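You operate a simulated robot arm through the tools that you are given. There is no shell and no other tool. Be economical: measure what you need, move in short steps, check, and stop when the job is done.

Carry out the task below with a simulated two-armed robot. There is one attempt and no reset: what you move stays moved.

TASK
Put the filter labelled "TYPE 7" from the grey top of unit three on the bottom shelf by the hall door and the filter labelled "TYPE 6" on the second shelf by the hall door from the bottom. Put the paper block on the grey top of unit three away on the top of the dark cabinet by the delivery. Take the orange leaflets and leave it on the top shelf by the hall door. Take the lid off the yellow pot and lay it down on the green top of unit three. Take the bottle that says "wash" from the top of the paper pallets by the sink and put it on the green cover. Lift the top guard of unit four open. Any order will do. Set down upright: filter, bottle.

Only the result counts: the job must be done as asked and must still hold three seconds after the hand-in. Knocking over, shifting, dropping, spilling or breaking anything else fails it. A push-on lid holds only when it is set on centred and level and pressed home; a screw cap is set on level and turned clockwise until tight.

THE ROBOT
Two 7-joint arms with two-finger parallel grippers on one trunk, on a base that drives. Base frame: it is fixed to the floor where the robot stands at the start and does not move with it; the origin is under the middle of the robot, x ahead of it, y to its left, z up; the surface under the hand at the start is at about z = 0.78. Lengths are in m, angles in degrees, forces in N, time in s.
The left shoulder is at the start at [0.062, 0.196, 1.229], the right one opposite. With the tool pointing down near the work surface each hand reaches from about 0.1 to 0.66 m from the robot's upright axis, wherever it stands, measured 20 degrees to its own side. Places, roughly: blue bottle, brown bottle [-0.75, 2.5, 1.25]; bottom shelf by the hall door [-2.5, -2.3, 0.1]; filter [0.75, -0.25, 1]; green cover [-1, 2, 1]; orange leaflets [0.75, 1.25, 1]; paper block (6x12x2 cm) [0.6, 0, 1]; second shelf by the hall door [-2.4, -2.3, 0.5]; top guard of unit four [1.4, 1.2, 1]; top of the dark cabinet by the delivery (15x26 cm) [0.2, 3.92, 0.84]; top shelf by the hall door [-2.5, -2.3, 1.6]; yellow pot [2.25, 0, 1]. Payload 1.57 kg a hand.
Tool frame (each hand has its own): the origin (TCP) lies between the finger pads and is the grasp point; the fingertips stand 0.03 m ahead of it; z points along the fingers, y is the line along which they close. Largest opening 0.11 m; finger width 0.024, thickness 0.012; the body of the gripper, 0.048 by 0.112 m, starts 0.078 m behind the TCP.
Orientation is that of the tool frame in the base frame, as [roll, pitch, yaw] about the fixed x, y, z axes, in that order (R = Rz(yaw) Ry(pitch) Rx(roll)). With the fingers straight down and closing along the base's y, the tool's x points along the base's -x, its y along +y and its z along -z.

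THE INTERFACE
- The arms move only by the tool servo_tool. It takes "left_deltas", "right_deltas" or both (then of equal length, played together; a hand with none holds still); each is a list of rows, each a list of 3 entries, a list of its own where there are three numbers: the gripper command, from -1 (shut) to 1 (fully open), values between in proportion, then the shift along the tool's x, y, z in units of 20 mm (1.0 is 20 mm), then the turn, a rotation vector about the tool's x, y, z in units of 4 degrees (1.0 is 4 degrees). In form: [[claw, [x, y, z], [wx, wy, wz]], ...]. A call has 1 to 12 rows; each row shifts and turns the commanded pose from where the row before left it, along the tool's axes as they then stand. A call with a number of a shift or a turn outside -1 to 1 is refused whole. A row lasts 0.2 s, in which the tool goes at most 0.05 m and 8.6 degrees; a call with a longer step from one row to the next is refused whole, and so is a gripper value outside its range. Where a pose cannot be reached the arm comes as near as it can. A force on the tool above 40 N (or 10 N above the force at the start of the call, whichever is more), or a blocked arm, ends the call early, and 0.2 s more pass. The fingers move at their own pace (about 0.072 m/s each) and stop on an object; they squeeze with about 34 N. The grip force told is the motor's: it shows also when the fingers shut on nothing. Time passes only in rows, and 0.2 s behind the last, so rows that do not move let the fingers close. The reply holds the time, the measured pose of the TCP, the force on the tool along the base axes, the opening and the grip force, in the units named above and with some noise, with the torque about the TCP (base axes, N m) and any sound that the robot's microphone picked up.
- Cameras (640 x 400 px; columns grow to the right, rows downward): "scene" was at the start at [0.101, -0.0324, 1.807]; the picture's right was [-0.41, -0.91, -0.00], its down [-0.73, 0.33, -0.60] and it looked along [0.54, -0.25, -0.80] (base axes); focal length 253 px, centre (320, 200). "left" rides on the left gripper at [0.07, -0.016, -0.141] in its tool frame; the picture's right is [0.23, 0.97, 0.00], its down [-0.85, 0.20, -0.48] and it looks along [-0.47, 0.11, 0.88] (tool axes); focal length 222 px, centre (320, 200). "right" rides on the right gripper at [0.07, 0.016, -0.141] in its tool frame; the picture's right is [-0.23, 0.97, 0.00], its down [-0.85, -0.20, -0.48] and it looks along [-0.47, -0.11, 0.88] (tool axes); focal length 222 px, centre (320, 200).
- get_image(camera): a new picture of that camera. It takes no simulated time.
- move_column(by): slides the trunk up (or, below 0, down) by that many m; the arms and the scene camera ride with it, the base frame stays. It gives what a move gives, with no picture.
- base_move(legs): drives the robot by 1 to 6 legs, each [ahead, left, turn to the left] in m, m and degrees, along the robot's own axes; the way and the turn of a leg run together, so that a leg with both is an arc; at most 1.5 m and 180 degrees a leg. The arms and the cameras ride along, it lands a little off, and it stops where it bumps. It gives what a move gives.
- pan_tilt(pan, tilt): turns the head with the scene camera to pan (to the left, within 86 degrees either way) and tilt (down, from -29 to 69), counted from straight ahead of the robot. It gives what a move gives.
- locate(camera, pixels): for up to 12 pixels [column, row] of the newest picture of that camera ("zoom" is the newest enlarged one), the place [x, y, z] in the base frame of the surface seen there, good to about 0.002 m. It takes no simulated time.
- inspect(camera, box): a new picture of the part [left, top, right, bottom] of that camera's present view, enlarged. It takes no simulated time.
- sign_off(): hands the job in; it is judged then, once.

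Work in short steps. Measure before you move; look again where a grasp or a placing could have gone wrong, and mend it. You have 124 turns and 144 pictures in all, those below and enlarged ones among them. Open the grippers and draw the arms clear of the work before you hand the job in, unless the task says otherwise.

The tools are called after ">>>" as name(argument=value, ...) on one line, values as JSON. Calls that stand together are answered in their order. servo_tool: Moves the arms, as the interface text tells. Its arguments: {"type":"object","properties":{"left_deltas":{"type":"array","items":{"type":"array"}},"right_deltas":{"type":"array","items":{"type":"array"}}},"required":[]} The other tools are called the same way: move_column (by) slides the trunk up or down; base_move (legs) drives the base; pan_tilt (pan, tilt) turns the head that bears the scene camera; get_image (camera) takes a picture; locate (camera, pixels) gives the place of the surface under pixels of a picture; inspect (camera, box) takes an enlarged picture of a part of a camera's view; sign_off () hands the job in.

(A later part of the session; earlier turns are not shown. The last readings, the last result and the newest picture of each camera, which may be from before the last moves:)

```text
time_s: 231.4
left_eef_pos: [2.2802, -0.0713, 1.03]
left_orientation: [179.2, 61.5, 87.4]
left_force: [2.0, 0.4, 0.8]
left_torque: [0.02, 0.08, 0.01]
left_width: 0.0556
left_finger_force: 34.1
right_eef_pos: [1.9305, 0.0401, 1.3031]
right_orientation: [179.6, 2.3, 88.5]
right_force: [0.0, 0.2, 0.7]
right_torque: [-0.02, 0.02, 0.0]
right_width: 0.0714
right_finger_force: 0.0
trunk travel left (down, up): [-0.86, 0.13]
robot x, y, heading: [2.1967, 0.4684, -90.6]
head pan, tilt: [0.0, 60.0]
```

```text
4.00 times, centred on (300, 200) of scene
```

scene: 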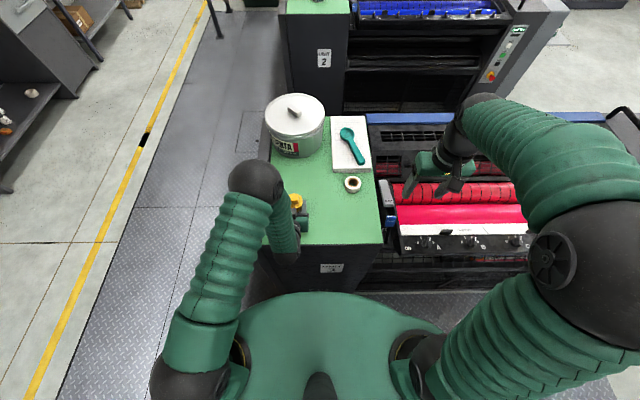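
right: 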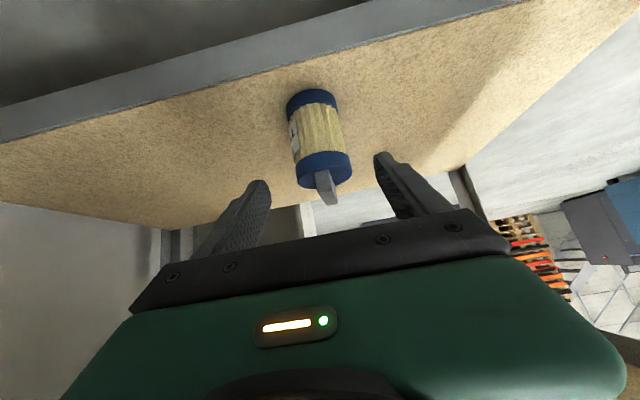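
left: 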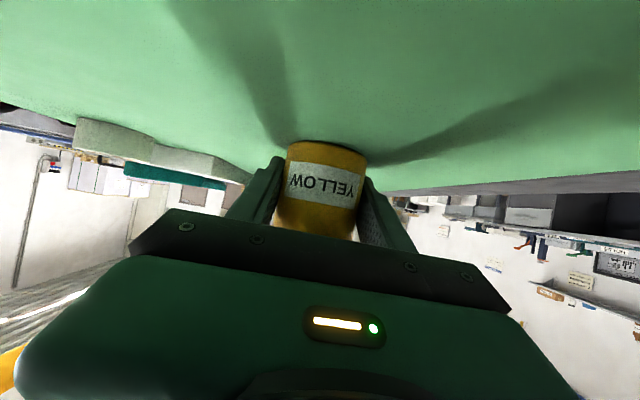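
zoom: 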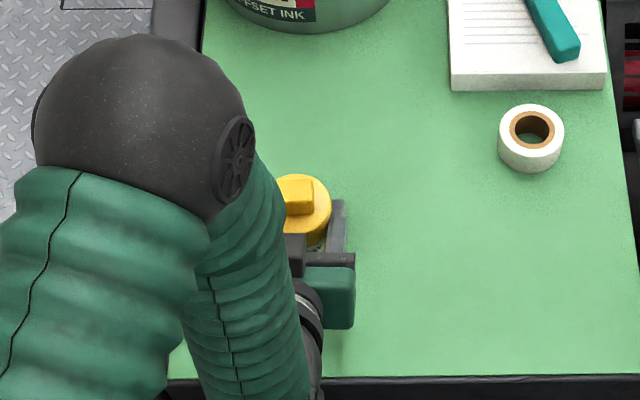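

Left elbow (x≈2.3, y≥0.05, z≥1.4) leaves room. The right hand moves in from the right at z≈1.24.

>>> servo_tool(right_deltas=[[0.3, [-0.425, 1, 0.25], [0, 0.05, 0]], [0.3, [-0.425, 1, 0.25], [0, 0.05, 0]], [0.3, [-0.425, 1, 0.25], [0, 0.05, 0]], [0.3, [-0.425, 1, 0.25], [0, 0.05, 0]], [0.3, [-0.425, 1, 0.25], [0, 0.05, 0]], [0.3, [-0.425, 1, 0.25], [0, 0.05, 0]], [0.3, [-0.425, 1, 0.25], [0, 0.05, 0]], [0.3, [-0.425, 1, 0.25], [0, 0.05, 0]], [0.3, [-0.425, 1, 0.25], [0, 0.05, 0]], [0.3, [-0.425, 1, 0.25], [0, 0.05, 0]], [0.3, [-0.425, 1, 0.25], [0, 0.05, 0]], [0.3, [-0.425, 1, 0.25], [0, 0.03, 0]]])

>>> get_image(camera="right")

>>> get_image(camera="scene")

```text
time_s: 234.0
left_eef_pos: [2.2785, -0.0709, 1.0287]
left_orientation: [179.3, 61.5, 87.3]
left_force: [-1.2, -0.7, 3.6]
left_torque: [-0.05, 0.3, -0.03]
left_width: 0.0556
left_finger_force: 34.0
right_eef_pos: [2.1693, -0.0688, 1.2479]
right_orientation: [179.6, 0.0, 88.5]
right_force: [0.4, 0.1, -0.5]
right_torque: [-0.02, -0.01, -0.03]
right_width: 0.0713
right_finger_force: 0.1
trunk travel left (down, up): [-0.86, 0.13]
robot x, y, heading: [2.1923, 0.4701, -91.0]
head pan, tilt: [0.0, 60.0]
```

```text
66 pictures are left
```

right: 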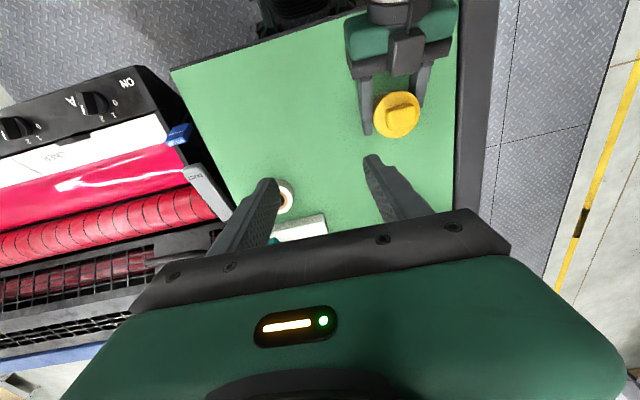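

```text
65 pictures are left
```

scene: 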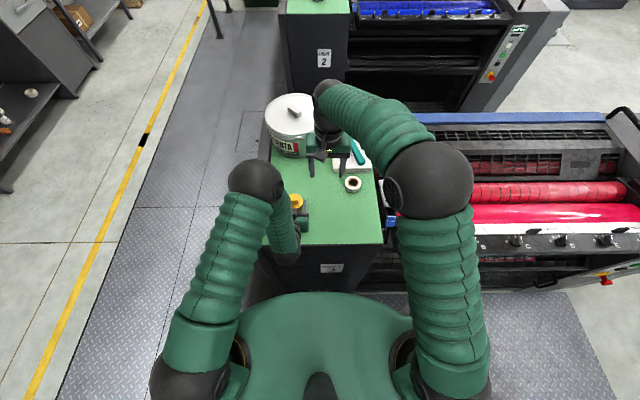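

>>> inspect(camera="right", box=[350, 70, 446, 150])

```text
5.00 times, centred on (398, 110) of right
```

zoom: 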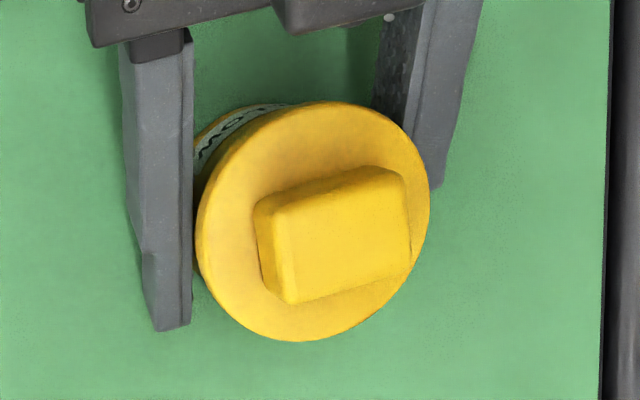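

>>> locate(camera="zoom", pixels=[[295, 205], [400, 180], [300, 285], [405, 255], [350, 230], [200, 240], [425, 190], [310, 335], [320, 105]])

```text
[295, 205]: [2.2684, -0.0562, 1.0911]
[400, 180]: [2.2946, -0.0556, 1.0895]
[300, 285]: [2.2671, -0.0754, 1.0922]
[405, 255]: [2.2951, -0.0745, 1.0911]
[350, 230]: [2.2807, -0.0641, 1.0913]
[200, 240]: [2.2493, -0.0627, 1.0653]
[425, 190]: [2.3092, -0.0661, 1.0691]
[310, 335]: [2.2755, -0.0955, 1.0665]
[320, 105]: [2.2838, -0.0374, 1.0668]
```

Knob top spans x 2.267–2.296, y −0.055…−0.076, centre (2.281,−0.0655). I move over it, descend to z≈1.101 and close.

>>> servo_tool(right_deltas=[[0.3, [0.05, 0.93, 0.4], [0, 0, 0]], [0.3, [0.05, 0.93, 0.4], [0, 0, 0]], [0.3, [0.05, 0.93, 0.4], [0, 0, 0]], [0.3, [0.05, 0.93, 0.4], [0, 0, 0]], [0.3, [0.05, 0.93, 0.4], [0, 0, 0]], [0.3, [0.05, 0.93, 0.4], [0, 0, 0]], [0.3, [0, 0, 0.98], [0, 0, 0]], [0.3, [0, 0, 0.98], [0, 0, 0]], [0.3, [0, 0, 0.98], [0, 0, 0]], [0.3, [0, 0, 0.98], [0, 0, 0]]])

>>> get_image(camera="right")

```text
time_s: 236.2
left_eef_pos: [2.2795, -0.0716, 1.0292]
left_orientation: [179.2, 61.4, 87.3]
left_force: [-2.5, -0.1, 0.3]
left_torque: [-0.04, 0.22, -0.03]
left_width: 0.0555
left_finger_force: 34.2
right_eef_pos: [2.2804, -0.0642, 1.1206]
right_orientation: [179.6, 0.0, 88.4]
right_force: [-0.5, 0.7, 1.4]
right_torque: [-0.01, -0.02, 0.06]
right_width: 0.0713
right_finger_force: 0.1
trunk travel left (down, up): [-0.86, 0.13]
robot x, y, heading: [2.1957, 0.4694, -90.9]
head pan, tilt: [0.0, 60.0]
```

```text
63 pictures are left
```

right: 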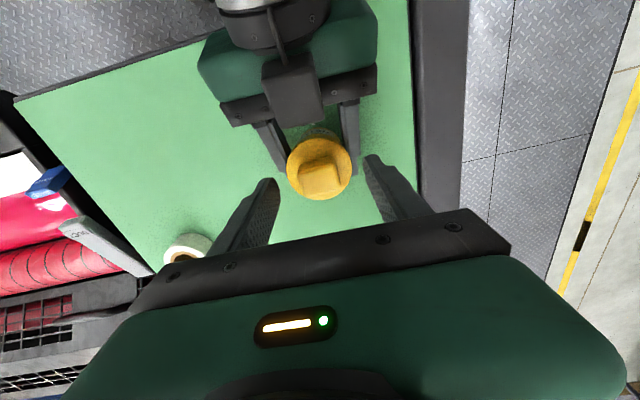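

Centred. Down 19 mm, close on the knob, then pull up gently with the left holding.

>>> servo_tool(right_deltas=[[0.3, [0.05, 0, 0.5], [0, 0, 0]], [0.3, [0, 0, 0.45], [0, 0, 0]], [-1, [0, 0, 0], [0, 0, 0]], [-1, [0, 0, 0], [0, 0, 0]], [-1, [0, 0, 0], [0, 0, 0]], [-1, [0, 0, -0.25], [0, 0, 0]], [-1, [0, 0, -0.25], [0, 0, 0]], [-1, [0, 0, -0.25], [0, 0, 0]], [-1, [0, 0, -0.25], [0, 0, 0]]])

>>> get_image(camera="right")

```text
time_s: 238.2
left_eef_pos: [2.2804, -0.0709, 1.0297]
left_orientation: [179.3, 61.7, 87.4]
left_force: [1.9, -1.3, 10.7]
left_torque: [0.08, 0.29, 0.03]
left_width: 0.0552
left_finger_force: 33.9
right_eef_pos: [2.2815, -0.0648, 1.1223]
right_orientation: [179.8, -0.1, 88.6]
right_force: [-0.6, -0.3, -0.8]
right_torque: [-0.03, 0.01, -0.01]
right_width: 0.0327
right_finger_force: 33.4
trunk travel left (down, up): [-0.86, 0.13]
robot x, y, heading: [2.1962, 0.4677, -90.7]
head pan, tilt: [0.0, 60.0]
heard: snap
```

```text
62 pictures are left
```

right: 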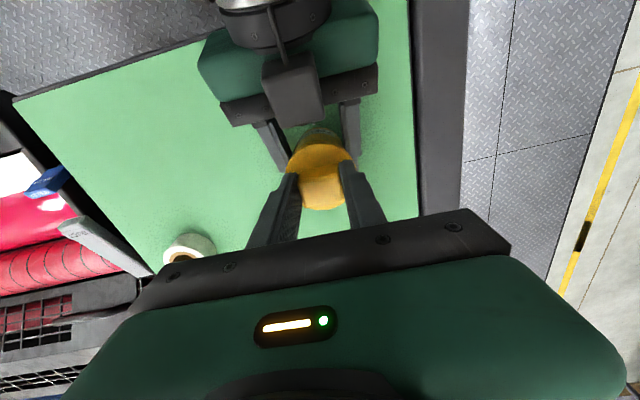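

"Snap": the lid is off. I lift it clear, carry it 0.14 m to the right (x≈2.14) and lower to just above the green top.

>>> servo_tool(right_deltas=[[-1, [0, 0, -1], [0, 0, 0]], [-1, [0, 0, -1], [0, 0, 0]], [-1, [0, -1, -0.5], [0, 0, 0]], [-1, [0, -1, 0], [0, 0, 0]], [-1, [0, -1, 0], [0, 0, 0]], [-1, [0, -1, 0], [0, 0, 0]], [-1, [0, -1, 0], [0, 0, 0]], [-1, [0, -1, 0.5], [0, 0, 0]], [-1, [0, -1, 1], [0, 0, 0]], [-1, [0, 0, 1], [0, 0, 0]], [-1, [0, 0, 1], [0, 0, 0]], [-1, [0, 0, 1], [0, 0, 0]]])

>>> get_image(camera="right")

>>> get_image(camera="scene")

```text
time_s: 240.8
left_eef_pos: [2.28, -0.0702, 1.0294]
left_orientation: [179.3, 61.5, 87.4]
left_force: [2.9, -0.3, 6.1]
left_torque: [0.01, 0.22, 0.01]
left_width: 0.0556
left_finger_force: 33.8
right_eef_pos: [2.1439, -0.0618, 1.0808]
right_orientation: [179.5, 0.0, 88.6]
right_force: [0.2, -1.1, -0.8]
right_torque: [0.04, -0.02, 0.01]
right_width: 0.0328
right_finger_force: 33.5
trunk travel left (down, up): [-0.86, 0.13]
robot x, y, heading: [2.1934, 0.4696, -90.3]
head pan, tilt: [0.0, 60.0]
```

```text
61 pictures are left
```

right: 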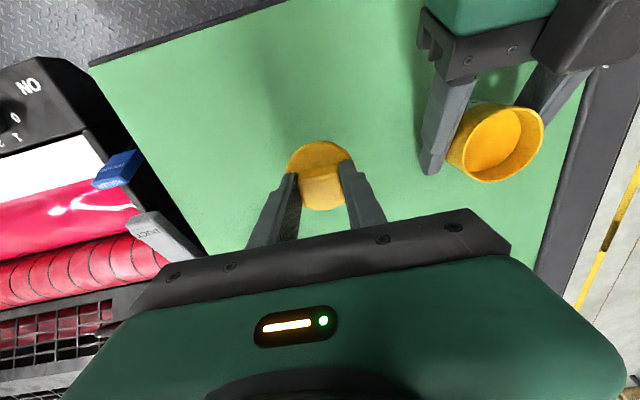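

```text
60 pictures are left
```

scene: 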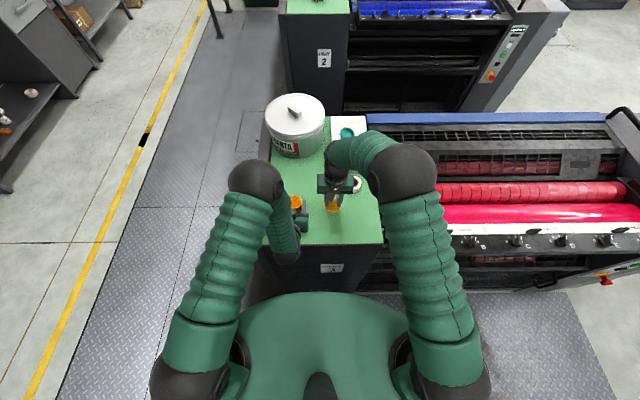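

Pot open, lid held over free green surface. Lower in small steps until it touches.

>>> servo_tool(right_deltas=[[-1, [0, 0, 0.5], [0, 0, 0]], [-1, [0, 0, 0.5], [0, 0, 0]], [-1, [0, 0, 0.2], [0, 0, 0]], [-1, [0, 0, 0.2], [0, 0, 0]], [-1, [0, 0, 0.2], [0, 0, 0]], [-1, [0, 0, 0.2], [0, 0, 0]]])

```text
time_s: 242.2
left_eef_pos: [2.2802, -0.071, 1.03]
left_orientation: [179.3, 61.5, 87.5]
left_force: [3.2, 0.8, 4.7]
left_torque: [0.04, 0.17, -0.04]
left_width: 0.0558
left_finger_force: 33.4
right_eef_pos: [2.1425, -0.0622, 1.0446]
right_orientation: [179.6, 0.0, 88.7]
right_force: [0.3, 0.5, -1.1]
right_torque: [-0.01, 0.0, 0.05]
right_width: 0.0328
right_finger_force: 33.6
trunk travel left (down, up): [-0.86, 0.13]
robot x, y, heading: [2.1939, 0.4715, -90.8]
head pan, tilt: [0.0, 60.0]
```

>>> servo_tool(right_deltas=[[-1, [0, 0, 0.15], [0, 0, 0]], [-1, [0, 0, 0.1], [0, 0, 0]], [-1, [0, 0, 0.1], [0, 0, 0]], [-1, [0, 0, 0.1], [0, 0, 0]]])

>>> inspect(camera="right", box=[250, 110, 390, 230])

>>> locate(camera="zoom", pixels=[[320, 140], [320, 165], [260, 200], [320, 115]])

```text
time_s: 243.2
left_eef_pos: [2.28, -0.0679, 1.0289]
left_orientation: [179.2, 61.4, 87.1]
left_force: [0.4, 1.3, -0.6]
left_torque: [0.0, 0.03, 0.01]
left_width: 0.0554
left_finger_force: 33.6
right_eef_pos: [2.1428, -0.0606, 1.0388]
right_orientation: [179.6, 0.1, 88.6]
right_force: [-0.4, 2.6, 19.3]
right_torque: [-0.06, 0.41, -0.04]
right_width: 0.0329
right_finger_force: 34.5
trunk travel left (down, up): [-0.86, 0.13]
robot x, y, heading: [2.1959, 0.4726, -90.6]
head pan, tilt: [0.0, 60.0]
```

```text
3.33 times, centred on (320, 170) of right
```

zoom: 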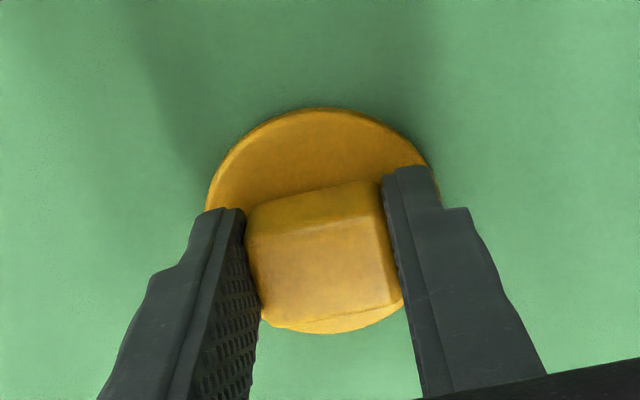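

```text
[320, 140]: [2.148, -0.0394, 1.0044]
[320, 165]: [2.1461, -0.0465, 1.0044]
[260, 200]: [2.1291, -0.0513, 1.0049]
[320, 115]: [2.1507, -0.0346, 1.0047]
```

Lid lies flat on the green top. Release, raise the right hand, and then free the pot with the left.

>>> servo_tool(right_deltas=[[-1, [0, 0, -0.15], [0, 0, 0]], [0, [0, 0, 0], [0, 0, 0]], [0, [0, 0, 0], [0, 0, 0]], [0, [0, 0, 0], [0, 0, 0]], [0, [0, 0, -1], [0, 0, 0]], [0, [0, 0, -1], [0, 0, 0]], [0, [0, 0, -1], [0, 0, 0]], [0, [0, 0, -1], [0, 0, 0]], [0, [0, 0, -1], [0, 0, 0]], [0, [0, 0, -1], [0, 0, 0]], [0, [0, 0, -1], [0, 0, 0]], [0, [0, 0, -1], [0, 0, 0]]])

>>> servo_tool(left_deltas=[[0.6, [0, 0, 0], [0, 0, 0]], [0.6, [0, 0, 0], [0, 0, 0]], [0.6, [0, 0, 0], [0, 0, 0]], [0.6, [0, 0, -0.8], [0, 0, 0]], [0.6, [0, 0, -0.8], [0, 0, 0]], [0.6, [0, 0, -0.8], [0, 0, 0]], [0.6, [0, 0, -0.8], [0, 0, 0]], [0.6, [0, 0, -0.8], [0, 0, 0]]])

>>> get_image(camera="scene")

```text
time_s: 245.8
left_eef_pos: [2.2801, -0.0708, 1.0288]
left_orientation: [179.2, 61.5, 87.3]
left_force: [1.2, -2.3, 4.7]
left_torque: [-0.06, 0.22, 0.05]
left_width: 0.0554
left_finger_force: 33.8
right_eef_pos: [2.1407, -0.0606, 1.2006]
right_orientation: [179.6, -0.1, 88.6]
right_force: [-0.3, -0.3, 0.5]
right_torque: [-0.01, -0.01, 0.02]
right_width: 0.0551
right_finger_force: 0.0
trunk travel left (down, up): [-0.86, 0.13]
robot x, y, heading: [2.1956, 0.4712, -90.9]
head pan, tilt: [0.0, 60.0]
```

```text
time_s: 247.6
left_eef_pos: [2.2813, 0.0001, 1.0672]
left_orientation: [179.2, 61.5, 87.3]
left_force: [0.3, 0.1, 0.3]
left_torque: [-0.02, -0.01, 0.01]
left_width: 0.0879
left_finger_force: 0.1
right_eef_pos: [2.1412, -0.0594, 1.2]
right_orientation: [179.6, 0.0, 88.6]
right_force: [0.4, 0.0, 0.3]
right_torque: [0.01, -0.01, -0.03]
right_width: 0.0551
right_finger_force: 0.0
trunk travel left (down, up): [-0.86, 0.13]
robot x, y, heading: [2.1938, 0.4733, -90.9]
head pan, tilt: [0.0, 60.0]
```

```text
58 pictures are left
```

scene: 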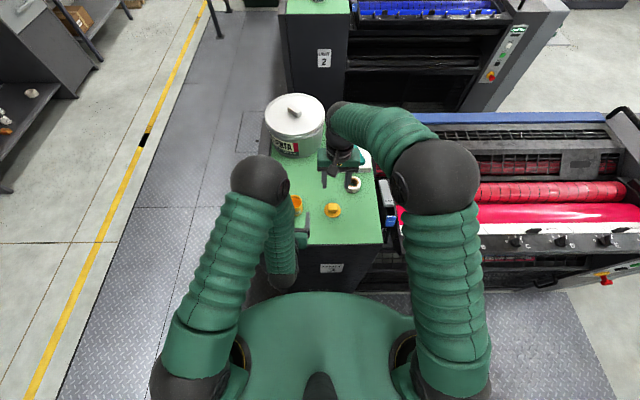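

Lid and pot stand free. I raise the trunk, leave the gap and come round in front of unit three (robot y≈0.12), then re-orient both hands for top grasps.

>>> move_column(by=0.12)

>>> base_move(legs=[[-0.08, 0, 0], [0, 0, -90], [1.4, 0, 0], [1.35, 0, 0], [0, 0, 180], [0, -0.42, 0]])

>>> servo_tool(left_deltas=[[1, [0, 0, 0], [0.56, 0.995, 0.945]], [1, [0, 0, 0], [0.56, 0.995, 0.945]], [1, [0, 0, 0], [0.56, 0.995, 0.945]], [1, [0, 0, 0], [0.56, 0.995, 0.945]], [1, [0, 0, 0], [0.56, 0.995, 0.945]], [1, [0, 0, 0], [0.56, 0.995, 0.945]], [1, [0, 0, 0], [0.56, 0.995, 0.945]], [1, [0, 0, 0], [0.56, 0.995, 0.945]], [1, [0, 0, 0], [0.56, 0.995, 0.945]], [1, [0, 0, 0], [0.56, 0.995, 0.945]], [1, [0, 0, 0], [0.56, 0.995, 0.945]], [1, [0, 0, 0], [0.56, 0.995, 0.945]]], right_deltas=[[0.6, [0, 0, 0], [0, 0, 1]], [0.6, [0, 0, 0], [0, 0, 1]], [0.6, [0, 0, 0], [0, 0, 1]], [0.6, [0, 0, 0], [0, 0, 1]], [0.6, [0, 0, 0], [0, 0, 1]], [0.6, [0, 0, 0], [0, 0, 1]], [0.6, [0, 0, 0], [0, 0, 1]], [0.6, [0, 0, 0], [0, 0, 1]], [0.6, [0, 0, 0], [0, 0, 1]], [0.6, [0, 0, 0], [0, 0, 1]], [0.6, [0, 0, 0], [0, 0, 1]], [0.6, [0, 0, 0], [0, 0, 1]]])

>>> servo_tool(left_deltas=[[1, [0, 0, 0], [0.56, 0.995, 0.945]], [1, [0, 0, 0], [0.56, 0.995, 0.945]], [1, [0, 0, 0], [0, 0, 0]], [1, [0, 0, 0], [0, 0, 0]], [1, [0, 0, 0], [0, 0, 0]], [1, [0, 0, 0], [0, 0, 0]], [1, [0, 0, 0], [0, 0, 0]], [1, [0, 0, 0], [0, 0, 0]], [1, [0, 0, 0], [0, 0, 0]], [1, [0, 0, 0], [0, 0, 0]], [1, [0, 0, 0], [0, 0, 0]], [1, [0, 0, 0], [0, 0, 0]]], right_deltas=[[0.6, [0, 0, 0], [0, 0, 1]], [0.6, [0, 0, 0], [0, 0, 1]], [0.6, [0, 0, 0], [0, 0, 1]], [0.6, [0, 0, 0], [0, 0, 1]], [0.6, [0, 0, 0], [0, 0, 1]], [0.6, [0, 0, 0], [0, 0, 1]], [0.6, [0, 0, 0], [0, 0, 1]], [0.6, [0, 0, 0], [0, 0, 1]], [0.6, [0, 0, 0], [0, 0, 1]], [0.6, [0, 0, 0], [0, 0, 1]], [0.6, [0, 0, 0], [0, 0, 1]], [0.6, [0, 0, 0], [0, 0, 1]]])

>>> pan_tilt(pan=0, tilt=45)

>>> get_image(camera="scene")

```text
time_s: 249.1
left_eef_pos: [2.2822, -0.0005, 1.1867]
left_orientation: [179.2, 61.5, 87.4]
left_force: [0.2, 0.3, -0.8]
left_torque: [0.02, 0.0, 0.02]
left_width: 0.088
left_finger_force: 0.1
right_eef_pos: [2.1407, -0.061, 1.3196]
right_orientation: [179.6, 0.0, 88.6]
right_force: [0.2, 0.4, 0.4]
right_torque: [0.0, 0.0, 0.01]
right_width: 0.0548
right_finger_force: 0.0
trunk travel left (down, up): [-0.98, 0.01]
robot x, y, heading: [2.1955, 0.4702, -90.8]
head pan, tilt: [0.0, 60.0]
```

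```text
time_s: 276.5
left_eef_pos: [-0.0772, 0.2777, 1.1868]
left_orientation: [179.9, 61.4, 177.9]
left_force: [0.6, 1.2, 0.0]
left_torque: [-0.04, -0.01, -0.05]
left_width: 0.0881
left_finger_force: 0.1
right_eef_pos: [-0.0188, 0.1391, 1.3201]
right_orientation: [179.9, -0.1, 178.8]
right_force: [0.2, -0.1, 0.2]
right_torque: [-0.05, -0.05, 0.01]
right_width: 0.0554
right_finger_force: 0.0
trunk travel left (down, up): [-0.98, 0.01]
robot x, y, heading: [-0.5521, 0.1864, -0.8]
head pan, tilt: [0.0, 60.0]
```

```text
time_s: 279.1
left_eef_pos: [-0.0806, 0.2732, 1.1874]
left_orientation: [175.7, 7.9, 126.4]
left_force: [-0.2, 0.0, 0.3]
left_torque: [-0.02, -0.01, 0.02]
left_width: 0.1098
left_finger_force: 0.1
right_eef_pos: [-0.0203, 0.1311, 1.3203]
right_orientation: [179.8, -0.4, 130.6]
right_force: [-0.6, -0.8, -0.3]
right_torque: [0.0, -0.05, 0.0]
right_width: 0.0879
right_finger_force: 0.0
trunk travel left (down, up): [-0.98, 0.01]
robot x, y, heading: [-0.55, 0.1859, -0.8]
head pan, tilt: [0.0, 60.0]
```

```text
time_s: 281.7
left_eef_pos: [-0.0797, 0.272, 1.1874]
left_orientation: [179.6, -0.3, 119.2]
left_force: [0.4, 0.3, 0.1]
left_torque: [0.0, 0.02, 0.0]
left_width: 0.1099
left_finger_force: 0.0
right_eef_pos: [-0.0211, 0.132, 1.3206]
right_orientation: [-179.9, -0.4, 82.6]
right_force: [-0.3, -0.4, 0.0]
right_torque: [-0.04, -0.01, 0.02]
right_width: 0.0882
right_finger_force: 0.1
trunk travel left (down, up): [-0.98, 0.01]
robot x, y, heading: [-0.5492, 0.1871, -0.8]
head pan, tilt: [0.0, 60.0]
```

```text
time_s: 282.4
left_eef_pos: [-0.0795, 0.2729, 1.1883]
left_orientation: [179.8, -0.4, 119.1]
left_force: [-0.3, -0.7, -0.3]
left_torque: [0.01, 0.03, 0.04]
left_width: 0.11
left_finger_force: 0.1
right_eef_pos: [-0.0217, 0.1322, 1.3221]
right_orientation: [180.0, -0.4, 82.8]
right_force: [-0.1, -0.3, 0.1]
right_torque: [0.01, 0.06, -0.01]
right_width: 0.0881
right_finger_force: 0.0
trunk travel left (down, up): [-0.98, 0.01]
robot x, y, heading: [-0.5496, 0.1843, -0.8]
head pan, tilt: [0.0, 45.0]
```

```text
57 pictures are left
```

scene: 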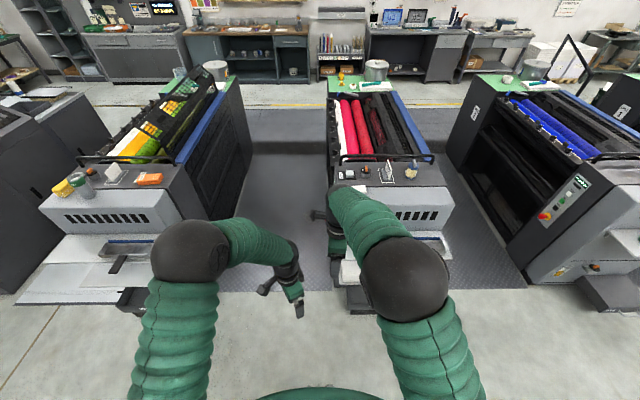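

I measure the leaflets' corners (150,178) from here, then drive up to unit three.

>>> inspect(camera="scene", box=[100, 150, 180, 200])

>>> base_move(legs=[[0.5, -0.04, 1]])

>>> get_image(camera="right")

```text
8.00 times, centred on (140, 175) of scene
```

zoom: 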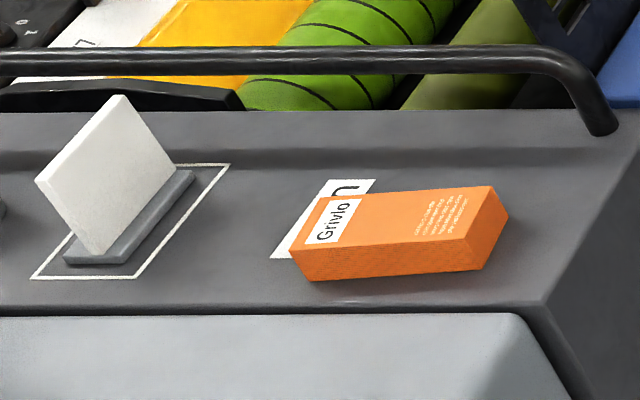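

```text
time_s: 285.4
left_eef_pos: [0.4167, 0.2361, 1.1893]
left_orientation: [179.5, -0.2, 120.1]
left_force: [-0.6, -0.4, -0.9]
left_torque: [0.01, -0.01, -0.01]
left_width: 0.1101
left_finger_force: 0.0
right_eef_pos: [0.4779, 0.0968, 1.3227]
right_orientation: [179.9, -0.4, 83.5]
right_force: [-1.1, 0.5, 0.6]
right_torque: [0.02, 0.01, -0.02]
right_width: 0.088
right_finger_force: 0.1
trunk travel left (down, up): [-0.98, 0.01]
robot x, y, heading: [-0.0461, 0.1453, 0.2]
head pan, tilt: [0.0, 45.0]
```

```text
55 pictures are left
```

right: 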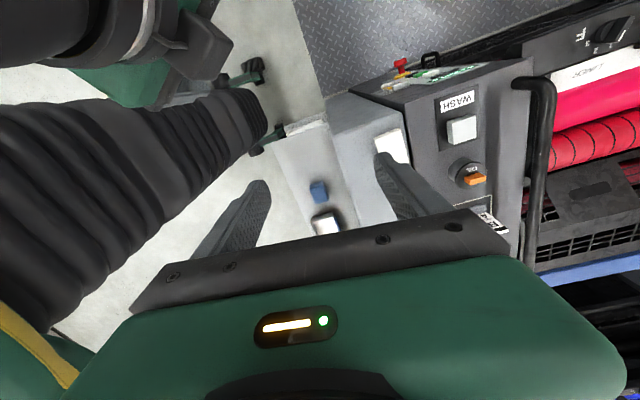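

>>> locate(camera="right", pixels=[[378, 135], [398, 130], [392, 147], [385, 150], [407, 160], [408, 150], [403, 135]])

>>> base_move(legs=[[0.06, 0, 0]])

>>> servo_tool(right_deltas=[[0.6, [0.9, 0.3, 0.9], [0, 0, 0]], [0.6, [0.9, 0.3, 0.9], [0, 0, 0]], [0.6, [0.9, 0.3, 0.9], [0, 0, 0]], [0.6, [0.9, 0.3, 0.9], [0, 0, 0]], [0.6, [0.9, 0.3, 0.9], [0, 0, 0]], [0.6, [0.9, 0.3, 0.9], [0, 0, 0]], [0.6, [0.9, 0.3, 0.9], [0, 0, 0]]])

>>> get_image(camera="right")

```text
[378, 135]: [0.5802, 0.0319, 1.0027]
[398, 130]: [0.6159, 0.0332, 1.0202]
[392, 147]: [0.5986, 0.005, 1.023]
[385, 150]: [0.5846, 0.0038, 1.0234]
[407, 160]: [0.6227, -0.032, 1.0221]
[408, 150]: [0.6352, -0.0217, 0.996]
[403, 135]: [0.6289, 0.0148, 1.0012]
```

```text
time_s: 286.4
left_eef_pos: [0.4636, 0.2408, 1.1955]
left_orientation: [179.0, 0.3, 120.0]
left_force: [-1.0, 0.4, -0.2]
left_torque: [0.03, -0.05, 0.02]
left_width: 0.11
left_finger_force: 0.0
right_eef_pos: [0.5232, 0.1012, 1.3308]
right_orientation: [179.2, -0.4, 83.6]
right_force: [-0.5, 0.0, 1.3]
right_torque: [-0.05, -0.05, -0.05]
right_width: 0.0883
right_finger_force: 0.0
trunk travel left (down, up): [-0.98, 0.01]
robot x, y, heading: [0.013, 0.144, 0.0]
head pan, tilt: [0.0, 45.0]
```

```text
time_s: 288.2
left_eef_pos: [0.4777, 0.222, 1.1863]
left_orientation: [179.2, -0.8, 120.0]
left_force: [0.7, -0.9, 0.1]
left_torque: [0.0, 0.03, 0.0]
left_width: 0.11
left_finger_force: 0.0
right_eef_pos: [0.6147, 0.1975, 1.2161]
right_orientation: [178.5, -2.7, 81.9]
right_force: [0.0, 0.1, -0.6]
right_torque: [-0.01, 0.05, 0.05]
right_width: 0.0879
right_finger_force: 0.1
trunk travel left (down, up): [-0.98, 0.01]
robot x, y, heading: [0.0134, 0.1454, 0.2]
head pan, tilt: [0.0, 45.0]
stopped in row 7 (right hand): the arm was blocked; the commanded pose is now the measured one
```

```text
54 pictures are left
```

right: 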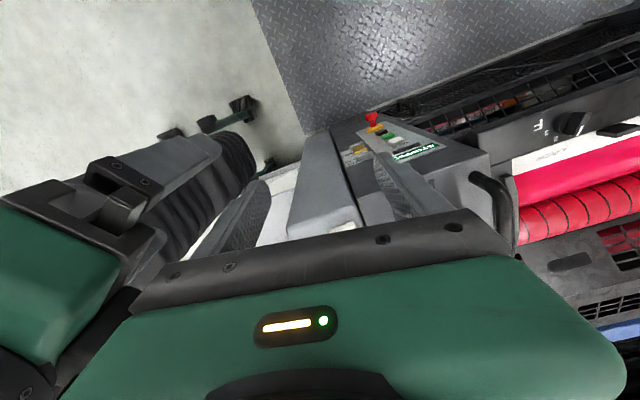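

The tool's x axis points to +y here, so I went the wrong way and met the left hand. I reverse: to above the block at about (0.604,−0.028), z 1.13, levelling the hand.

>>> servo_tool(right_deltas=[[0.6, [-0.937, 0.085, 0], [0.03, -0.056, 0]], [0.6, [-0.937, 0.085, 0], [0.03, -0.056, 0]], [0.6, [-0.937, 0.085, 0.2], [0.03, -0.056, 0]], [0.6, [-0.937, 0.085, 0.4], [0.03, -0.056, 0]], [0.6, [-0.937, 0.085, 0.4], [0.03, -0.056, 0]], [0.6, [-0.937, 0.085, 0.4], [0.03, -0.056, 0]], [0.6, [-0.937, 0.085, 0.4], [0.03, -0.056, 0]], [0.6, [-0.937, 0.085, 0.4], [0.03, -0.056, 0]], [0.6, [-0.937, 0.085, 0.4], [0.03, -0.056, 0]], [0.6, [-0.937, 0.085, 0.4], [0.03, -0.056, 0]], [0.6, [-0.937, 0.085, 0.4], [0.03, -0.056, 0]], [0.6, [-0.937, 0.085, 0.4], [0.03, -0.056, 0]]])

>>> get_image(camera="right")

```text
time_s: 290.8
left_eef_pos: [0.4756, 0.2253, 1.1924]
left_orientation: [179.2, -0.7, 120.1]
left_force: [-0.1, 0.7, -0.4]
left_torque: [0.02, -0.02, -0.02]
left_width: 0.1099
left_finger_force: 0.0
right_eef_pos: [0.5993, -0.0202, 1.1381]
right_orientation: [179.9, 0.3, 82.6]
right_force: [0.4, -0.8, 0.0]
right_torque: [0.01, -0.03, -0.02]
right_width: 0.0879
right_finger_force: 0.1
trunk travel left (down, up): [-0.98, 0.01]
robot x, y, heading: [0.014, 0.1444, -0.1]
head pan, tilt: [0.0, 45.0]
```

```text
53 pictures are left
```

right: 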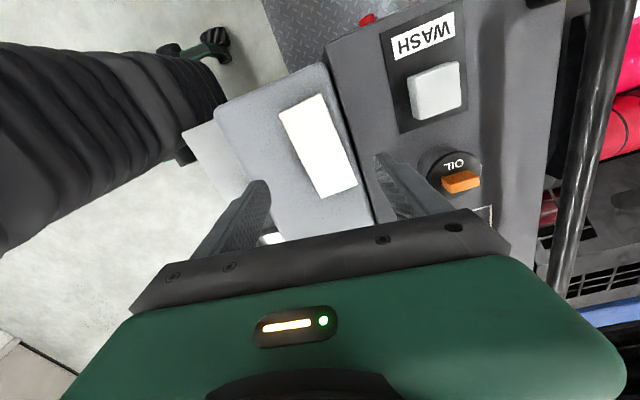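

>>> locate(camera="right", pixels=[[282, 112], [318, 97], [356, 183], [320, 196], [318, 147]])

```text
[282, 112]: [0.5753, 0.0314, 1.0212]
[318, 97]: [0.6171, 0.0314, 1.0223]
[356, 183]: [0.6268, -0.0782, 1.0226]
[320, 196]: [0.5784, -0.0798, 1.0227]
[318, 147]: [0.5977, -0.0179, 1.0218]
```

Block centre (0.599,−0.024), axis about 3° off y. I turn the hand −11° about its z, lower to z 1.034 and close.

>>> servo_tool(right_deltas=[[0.9, [-0.2, 0, 0.8], [0, 0, -0.9]], [0.9, [0, 0, 0.8], [0, 0, -0.9]], [0.9, [0, 0, 0.9], [0, 0, -0.9]], [0.9, [0, 0, 0.9], [0, 0, 0]], [0.9, [0, 0, 0.9], [0, 0, 0]], [0.9, [0, 0, 0.9], [0, 0, 0]], [-1, [0, 0, 0], [0, 0, 0]], [-1, [0, 0, 0], [0, 0, 0]], [-1, [0, 0, 0], [0, 0, 0]], [-1, [0, 0, -0.9], [0, 0, 0]], [-1, [0, 0, -0.9], [0, 0, 0]], [-1, [0, 0, -0.9], [0, 0, 0]]])

>>> get_image(camera="right")

```text
time_s: 293.4
left_eef_pos: [0.4767, 0.2258, 1.1923]
left_orientation: [179.2, -0.6, 120.0]
left_force: [-0.4, 0.3, 0.3]
left_torque: [0.01, -0.01, -0.01]
left_width: 0.1103
left_finger_force: 0.1
right_eef_pos: [0.5992, -0.0255, 1.0904]
right_orientation: [-179.9, 0.3, 93.3]
right_force: [-0.5, -0.4, -2.1]
right_torque: [-0.01, -0.01, 0.02]
right_width: 0.051
right_finger_force: 33.9
trunk travel left (down, up): [-0.98, 0.01]
robot x, y, heading: [0.0161, 0.1438, -0.0]
head pan, tilt: [0.0, 45.0]
```

```text
52 pictures are left
```

right: 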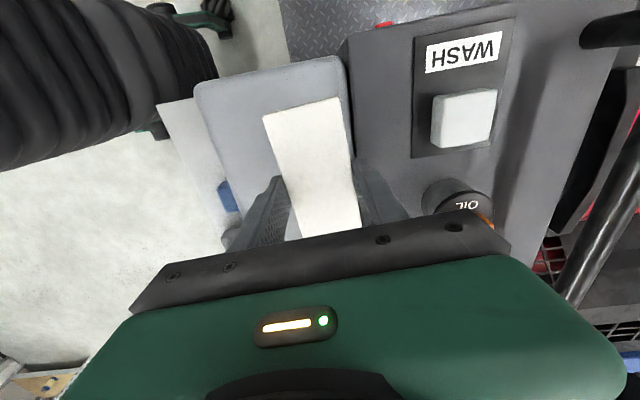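

Block held (0.051 wide). I lift it further, then drive across to the front of unit four for the leaflets.

>>> servo_tool(right_deltas=[[-1, [0, 0, -0.9], [0, 0, 0]], [-1, [0, 0, -0.9], [0, 0, 0]], [-1, [0, 0, -0.9], [0, 0, 0]], [-1, [0, 0, -0.9], [0, 0, 0]], [-1, [0, 0, -0.9], [0, 0, 0]], [-1, [0, 0, -0.9], [0, 0, 0]]])

>>> base_move(legs=[[-0.35, 0, 0], [0, 0.89, 0], [0.36, 0, 0]])

>>> get_image(camera="left")

>>> get_image(camera="scene")

```text
time_s: 294.8
left_eef_pos: [0.477, 0.2249, 1.192]
left_orientation: [179.3, -0.7, 119.9]
left_force: [0.3, -0.2, -0.3]
left_torque: [0.02, -0.02, 0.0]
left_width: 0.11
left_finger_force: 0.2
right_eef_pos: [0.5966, -0.0254, 1.1952]
right_orientation: [-180.0, 0.3, 93.3]
right_force: [0.1, -0.3, -0.5]
right_torque: [-0.01, -0.02, -0.01]
right_width: 0.0509
right_finger_force: 34.0
trunk travel left (down, up): [-0.98, 0.01]
robot x, y, heading: [0.0107, 0.1447, 0.5]
head pan, tilt: [0.0, 45.0]
```

```text
time_s: 303.3
left_eef_pos: [0.4765, 1.135, 1.1916]
left_orientation: [179.1, -0.7, 120.7]
left_force: [1.0, 0.5, 0.5]
left_torque: [-0.01, -0.03, 0.0]
left_width: 0.1098
left_finger_force: 0.0
right_eef_pos: [0.6016, 0.8853, 1.1961]
right_orientation: [179.9, 0.2, 93.9]
right_force: [-0.3, 0.1, -0.8]
right_torque: [0.04, 0.0, 0.0]
right_width: 0.0512
right_finger_force: 33.9
trunk travel left (down, up): [-0.98, 0.01]
robot x, y, heading: [0.018, 1.0509, 0.5]
head pan, tilt: [0.0, 45.0]
```

```text
51 pictures are left
```

left: 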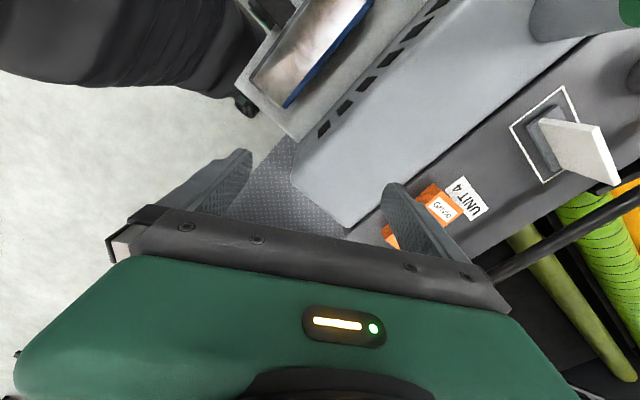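

```text
50 pictures are left
```

scene: 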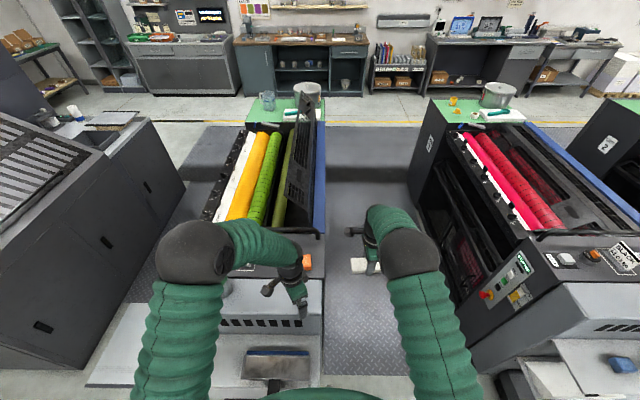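

I bring the left hand over toward the leaflets to measure them from above.

>>> servo_tool(left_deltas=[[1, [-0.63, 0.75, 0], [0, 0, 0]], [1, [-0.63, 0.75, 0], [0, 0, 0]], [1, [-0.63, 0.75, 0], [0, 0, 0]], [1, [-0.63, 0.75, 0], [0, 0, 0]], [1, [-0.63, 0.75, 0], [0, 0, 0]], [1, [-0.63, 0.75, 0], [0, 0, 0]], [1, [-0.63, 0.75, 0], [0, 0, 0]], [1, [-0.63, 0.75, 0], [0, 0, 0]]])

>>> get_image(camera="left")

```text
time_s: 305.1
left_eef_pos: [0.6353, 1.1119, 1.1907]
left_orientation: [179.3, -0.7, 120.7]
left_force: [-1.0, 0.1, 0.3]
left_torque: [0.0, 0.0, -0.02]
left_width: 0.11
left_finger_force: 0.2
right_eef_pos: [0.6041, 0.8873, 1.1943]
right_orientation: [180.0, 0.2, 94.0]
right_force: [0.3, -0.1, -1.4]
right_torque: [0.05, 0.01, -0.01]
right_width: 0.0511
right_finger_force: 33.8
trunk travel left (down, up): [-0.98, 0.01]
robot x, y, heading: [0.0164, 1.0555, 0.8]
head pan, tilt: [0.0, 45.0]
```

```text
49 pictures are left
```

left: 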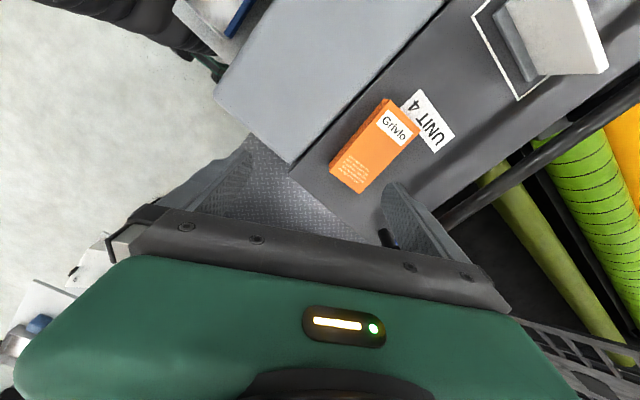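

>>> locate(camera="left", pixels=[[386, 101], [420, 131], [365, 192], [330, 168], [375, 147]])

```text
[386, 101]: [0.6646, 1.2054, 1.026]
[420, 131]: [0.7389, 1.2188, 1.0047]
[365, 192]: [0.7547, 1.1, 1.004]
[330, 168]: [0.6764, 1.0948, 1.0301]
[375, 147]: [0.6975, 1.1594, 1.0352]
```

Leaflets: centre ≈(0.7025,1.156), long axis ~6° off y, top z 1.035. I nudge the base 5 cm ahead, turn the hand 25°, and centre over it.

>>> base_move(legs=[[0.05, 0, 0]])

>>> servo_tool(left_deltas=[[1, [0, 0, 0], [0, 0, 0.89]], [1, [0, 0, 0], [0, 0, 0.89]], [1, [0, 0, 0], [0, 0, 0.89]], [1, [0, 0, 0], [0, 0, 0.89]], [1, [0, 0, 0], [0, 0, 0.89]], [1, [0, 0, 0], [0, 0, 0.89]], [1, [0, 0, 0], [0, 0, 0.89]], [1, [0.7, 0.37, 0.8], [0, 0, 0]], [1, [0.7, 0.37, 0.8], [0, 0, 0]], [1, [0.6, 0.37, 0.8], [0, 0, 0]]])

>>> get_image(camera="left")

```text
time_s: 306.0
left_eef_pos: [0.6387, 1.1494, 1.1973]
left_orientation: [178.9, -0.3, 123.6]
left_force: [0.8, 0.3, -0.2]
left_torque: [0.02, -0.01, -0.03]
left_width: 0.1098
left_finger_force: 0.0
right_eef_pos: [0.618, 0.9242, 1.1999]
right_orientation: [179.6, 0.6, 96.9]
right_force: [-2.4, 0.3, -0.7]
right_torque: [0.02, -0.08, 0.02]
right_width: 0.0512
right_finger_force: 34.4
trunk travel left (down, up): [-0.98, 0.01]
robot x, y, heading: [0.0316, 1.0527, 3.4]
head pan, tilt: [0.0, 45.0]
```

```text
time_s: 308.2
left_eef_pos: [0.6595, 1.2069, 1.144]
left_orientation: [179.4, -0.1, 98.6]
left_force: [0.0, 0.3, 0.4]
left_torque: [-0.06, 0.0, 0.01]
left_width: 0.1101
left_finger_force: 0.0
right_eef_pos: [0.623, 0.9395, 1.1982]
right_orientation: [179.9, 1.1, 96.9]
right_force: [0.9, 0.2, -1.9]
right_torque: [-0.04, 0.0, -0.02]
right_width: 0.0515
right_finger_force: 33.8
trunk travel left (down, up): [-0.98, 0.01]
robot x, y, heading: [0.0316, 1.0525, 3.6]
head pan, tilt: [0.0, 45.0]
```

```text
48 pictures are left
```

left: 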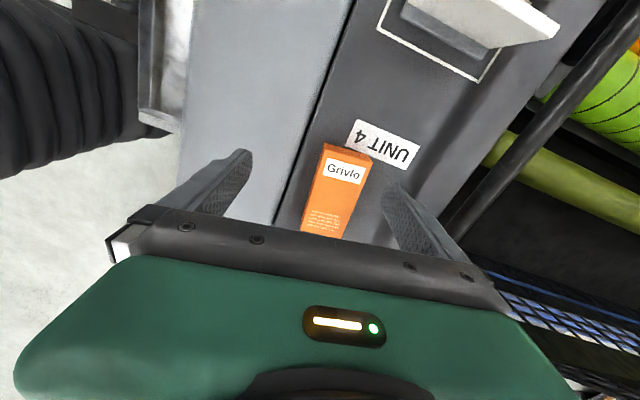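

>>> locate(camera="left", pixels=[[323, 150], [368, 160], [303, 228], [343, 238], [335, 190], [324, 146], [370, 156]])

```text
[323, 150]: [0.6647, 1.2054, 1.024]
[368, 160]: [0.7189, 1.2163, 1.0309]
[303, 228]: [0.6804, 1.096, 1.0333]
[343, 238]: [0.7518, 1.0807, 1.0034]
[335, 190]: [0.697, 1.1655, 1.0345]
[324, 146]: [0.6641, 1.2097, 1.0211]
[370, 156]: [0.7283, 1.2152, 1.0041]
```

Centre is (0.6995,1.156), hand angle already matches (8.6°). Shift over, lower to z≈1.037 and close.

>>> servo_tool(left_deltas=[[1, [-0.94, 0.53, 0], [0, 0, 0]], [1, [-0.94, 0.53, 0], [0, 0, 0]], [1, [-0.94, 0.53, 0], [0, 0, 0]], [1, [0, 0, 0.89], [0, 0, 0]], [1, [0, 0, 0.89], [0, 0, 0]], [1, [0, 0, 0.89], [0, 0, 0]], [1, [0, 0, 0.89], [0, 0, 0]], [1, [0, 0, 0.89], [0, 0, 0]], [1, [0, 0, 0.89], [0, 0, 0]], [-1, [0, 0, 0], [0, 0, 0]], [-1, [0, 0, 0], [0, 0, 0]], [-1, [0, 0, 0], [0, 0, 0]]])

>>> get_image(camera="left")

```text
time_s: 310.2
left_eef_pos: [0.6733, 1.1709, 1.0619]
left_orientation: [177.9, 0.7, 98.7]
left_force: [-1.0, -4.9, 19.4]
left_torque: [0.21, -1.03, -0.26]
left_width: 0.109
left_finger_force: 0.0
left hand out of reach, approached as far as the arm can: row 3, 4, 5, 6, 7, 8, 9
right_eef_pos: [0.6157, 0.9472, 1.2002]
right_orientation: [179.8, 1.5, 97.0]
right_force: [0.1, -0.5, -0.4]
right_torque: [0.02, 0.02, -0.03]
right_width: 0.051
right_finger_force: 34.1
trunk travel left (down, up): [-0.98, 0.01]
robot x, y, heading: [0.0276, 1.0575, 3.6]
head pan, tilt: [0.0, 45.0]
stopped in row 9 (left hand): the force on the tool passed its limit at 52 N (the readings are from after the stop); the commanded pose is now the measured one
```

```text
47 pictures are left
```

left: 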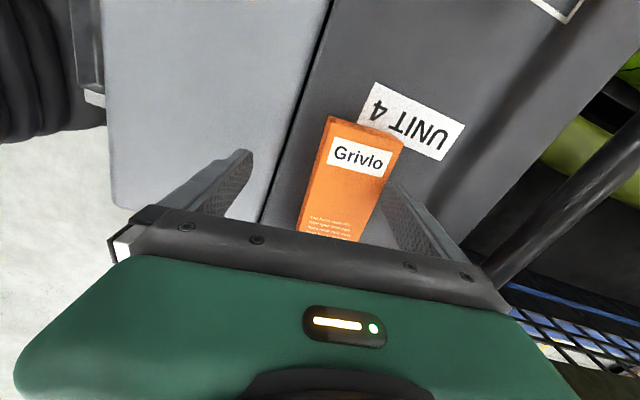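

Out of reach with the trunk so high, and the far finger touched the box top. I raise the hand, lower the trunk 0.1 m, and check the box.

>>> servo_tool(left_deltas=[[1, [0, 0, -1], [0, 0, 0]], [1, [0, 0, -1], [0, 0, 0]], [1, [0, 0, -1], [0, 0, 0]], [1, [0, 0, -1], [0, 0, 0]], [1, [0, 0, -1], [0, 0, 0]], [1, [0, 0, -1], [0, 0, 0]], [1, [0, 0, -1], [0, 0, 0]]], right_deltas=[[-1, [-0.5, 0, 0], [0, 0, 0]], [-1, [-0.5, 0, 0], [0, 0, 0]], [-1, [-0.5, 0, 0], [0, 0, 0]], [-1, [-0.5, 0, 0], [0, 0, 0]], [-1, [-0.5, 0, 0], [0, 0, 0]], [-1, [-0.5, 0, 0], [0, 0, 0]], [-1, [-0.5, 0, 0], [0, 0, 0]]])

>>> move_column(by=-0.1)

>>> get_image(camera="left")

>>> locate(camera="left", pixels=[[335, 190], [345, 170], [325, 210], [325, 150], [370, 165]])

```text
time_s: 311.8
left_eef_pos: [0.6989, 1.1642, 1.1915]
left_orientation: [178.7, 0.4, 98.8]
left_force: [-0.1, -0.6, 0.2]
left_torque: [0.0, 0.0, -0.03]
left_width: 0.1097
left_finger_force: 0.0
left hand out of reach, approached as far as the arm can: row 2, 3, 4, 5, 6
right_eef_pos: [0.6298, 0.8733, 1.202]
right_orientation: [179.8, 1.3, 96.9]
right_force: [-0.7, 0.0, -1.0]
right_torque: [-0.01, -0.03, -0.04]
right_width: 0.051
right_finger_force: 34.0
trunk travel left (down, up): [-0.98, 0.01]
robot x, y, heading: [0.0289, 1.0592, 3.7]
head pan, tilt: [0.0, 45.0]
```

```text
time_s: 313.1
left_eef_pos: [0.6993, 1.1665, 1.0919]
left_orientation: [178.7, 0.6, 98.7]
left_force: [-0.4, -0.2, 0.6]
left_torque: [-0.03, -0.01, 0.01]
left_width: 0.1101
left_finger_force: 0.2
right_eef_pos: [0.6294, 0.8752, 1.1016]
right_orientation: [179.9, 1.4, 97.0]
right_force: [0.5, 0.2, -1.3]
right_torque: [-0.01, 0.01, -0.01]
right_width: 0.0509
right_finger_force: 33.9
trunk travel left (down, up): [-0.88, 0.11]
robot x, y, heading: [0.0284, 1.0566, 3.9]
head pan, tilt: [0.0, 45.0]
```

```text
46 pictures are left
```

left: 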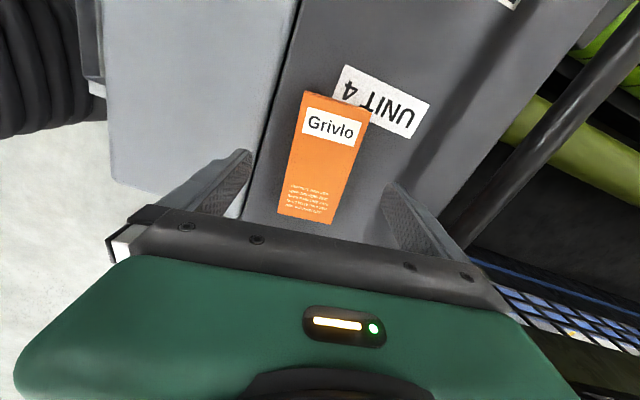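

```text
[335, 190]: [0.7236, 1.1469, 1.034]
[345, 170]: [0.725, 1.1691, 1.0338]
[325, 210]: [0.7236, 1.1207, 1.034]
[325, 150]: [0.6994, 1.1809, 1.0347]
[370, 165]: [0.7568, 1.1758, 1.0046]
```

Now reachable and the box is between the fingers. Small shift (−10 mm y), lower to z≈1.037, close, and lift.

>>> servo_tool(left_deltas=[[1, [-0.5, 0.2, 0.4], [0, 0, 0]], [1, [0, 0, 0.8], [0, 0, 0]], [1, [0, 0, 0.8], [0, 0, 0]], [1, [0, 0, 0.7], [0, 0, 0]], [-1, [0, 0, 0], [0, 0, 0]], [-1, [0, 0, 0], [0, 0, 0]], [-1, [0, 0, 0], [0, 0, 0]], [-1, [0, 0, -0.9], [0, 0, 0]], [-1, [0, 0, -0.9], [0, 0, 0]], [-1, [0, 0, -0.9], [0, 0, 0]], [-1, [0, 0, -0.9], [0, 0, 0]], [-1, [0, 0, -0.9], [0, 0, 0]]])

>>> get_image(camera="left")

```text
time_s: 315.7
left_eef_pos: [0.6945, 1.1585, 1.1275]
left_orientation: [178.7, 0.3, 98.8]
left_force: [-0.5, 0.8, -1.2]
left_torque: [-0.02, 0.06, 0.0]
left_width: 0.0594
left_finger_force: 33.8
left hand out of reach, approached as far as the arm can: row 1, 3
right_eef_pos: [0.6294, 0.8743, 1.1024]
right_orientation: [179.9, 1.4, 96.9]
right_force: [0.5, 0.2, -1.0]
right_torque: [0.02, 0.0, 0.01]
right_width: 0.0512
right_finger_force: 34.5
trunk travel left (down, up): [-0.88, 0.11]
robot x, y, heading: [0.0292, 1.0558, 3.8]
head pan, tilt: [0.0, 45.0]
```

```text
45 pictures are left
```

left: 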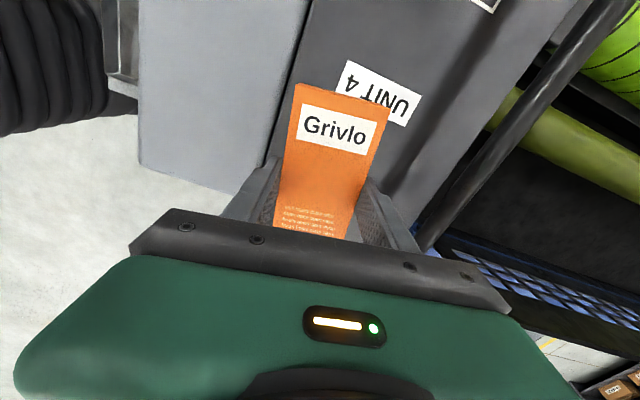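

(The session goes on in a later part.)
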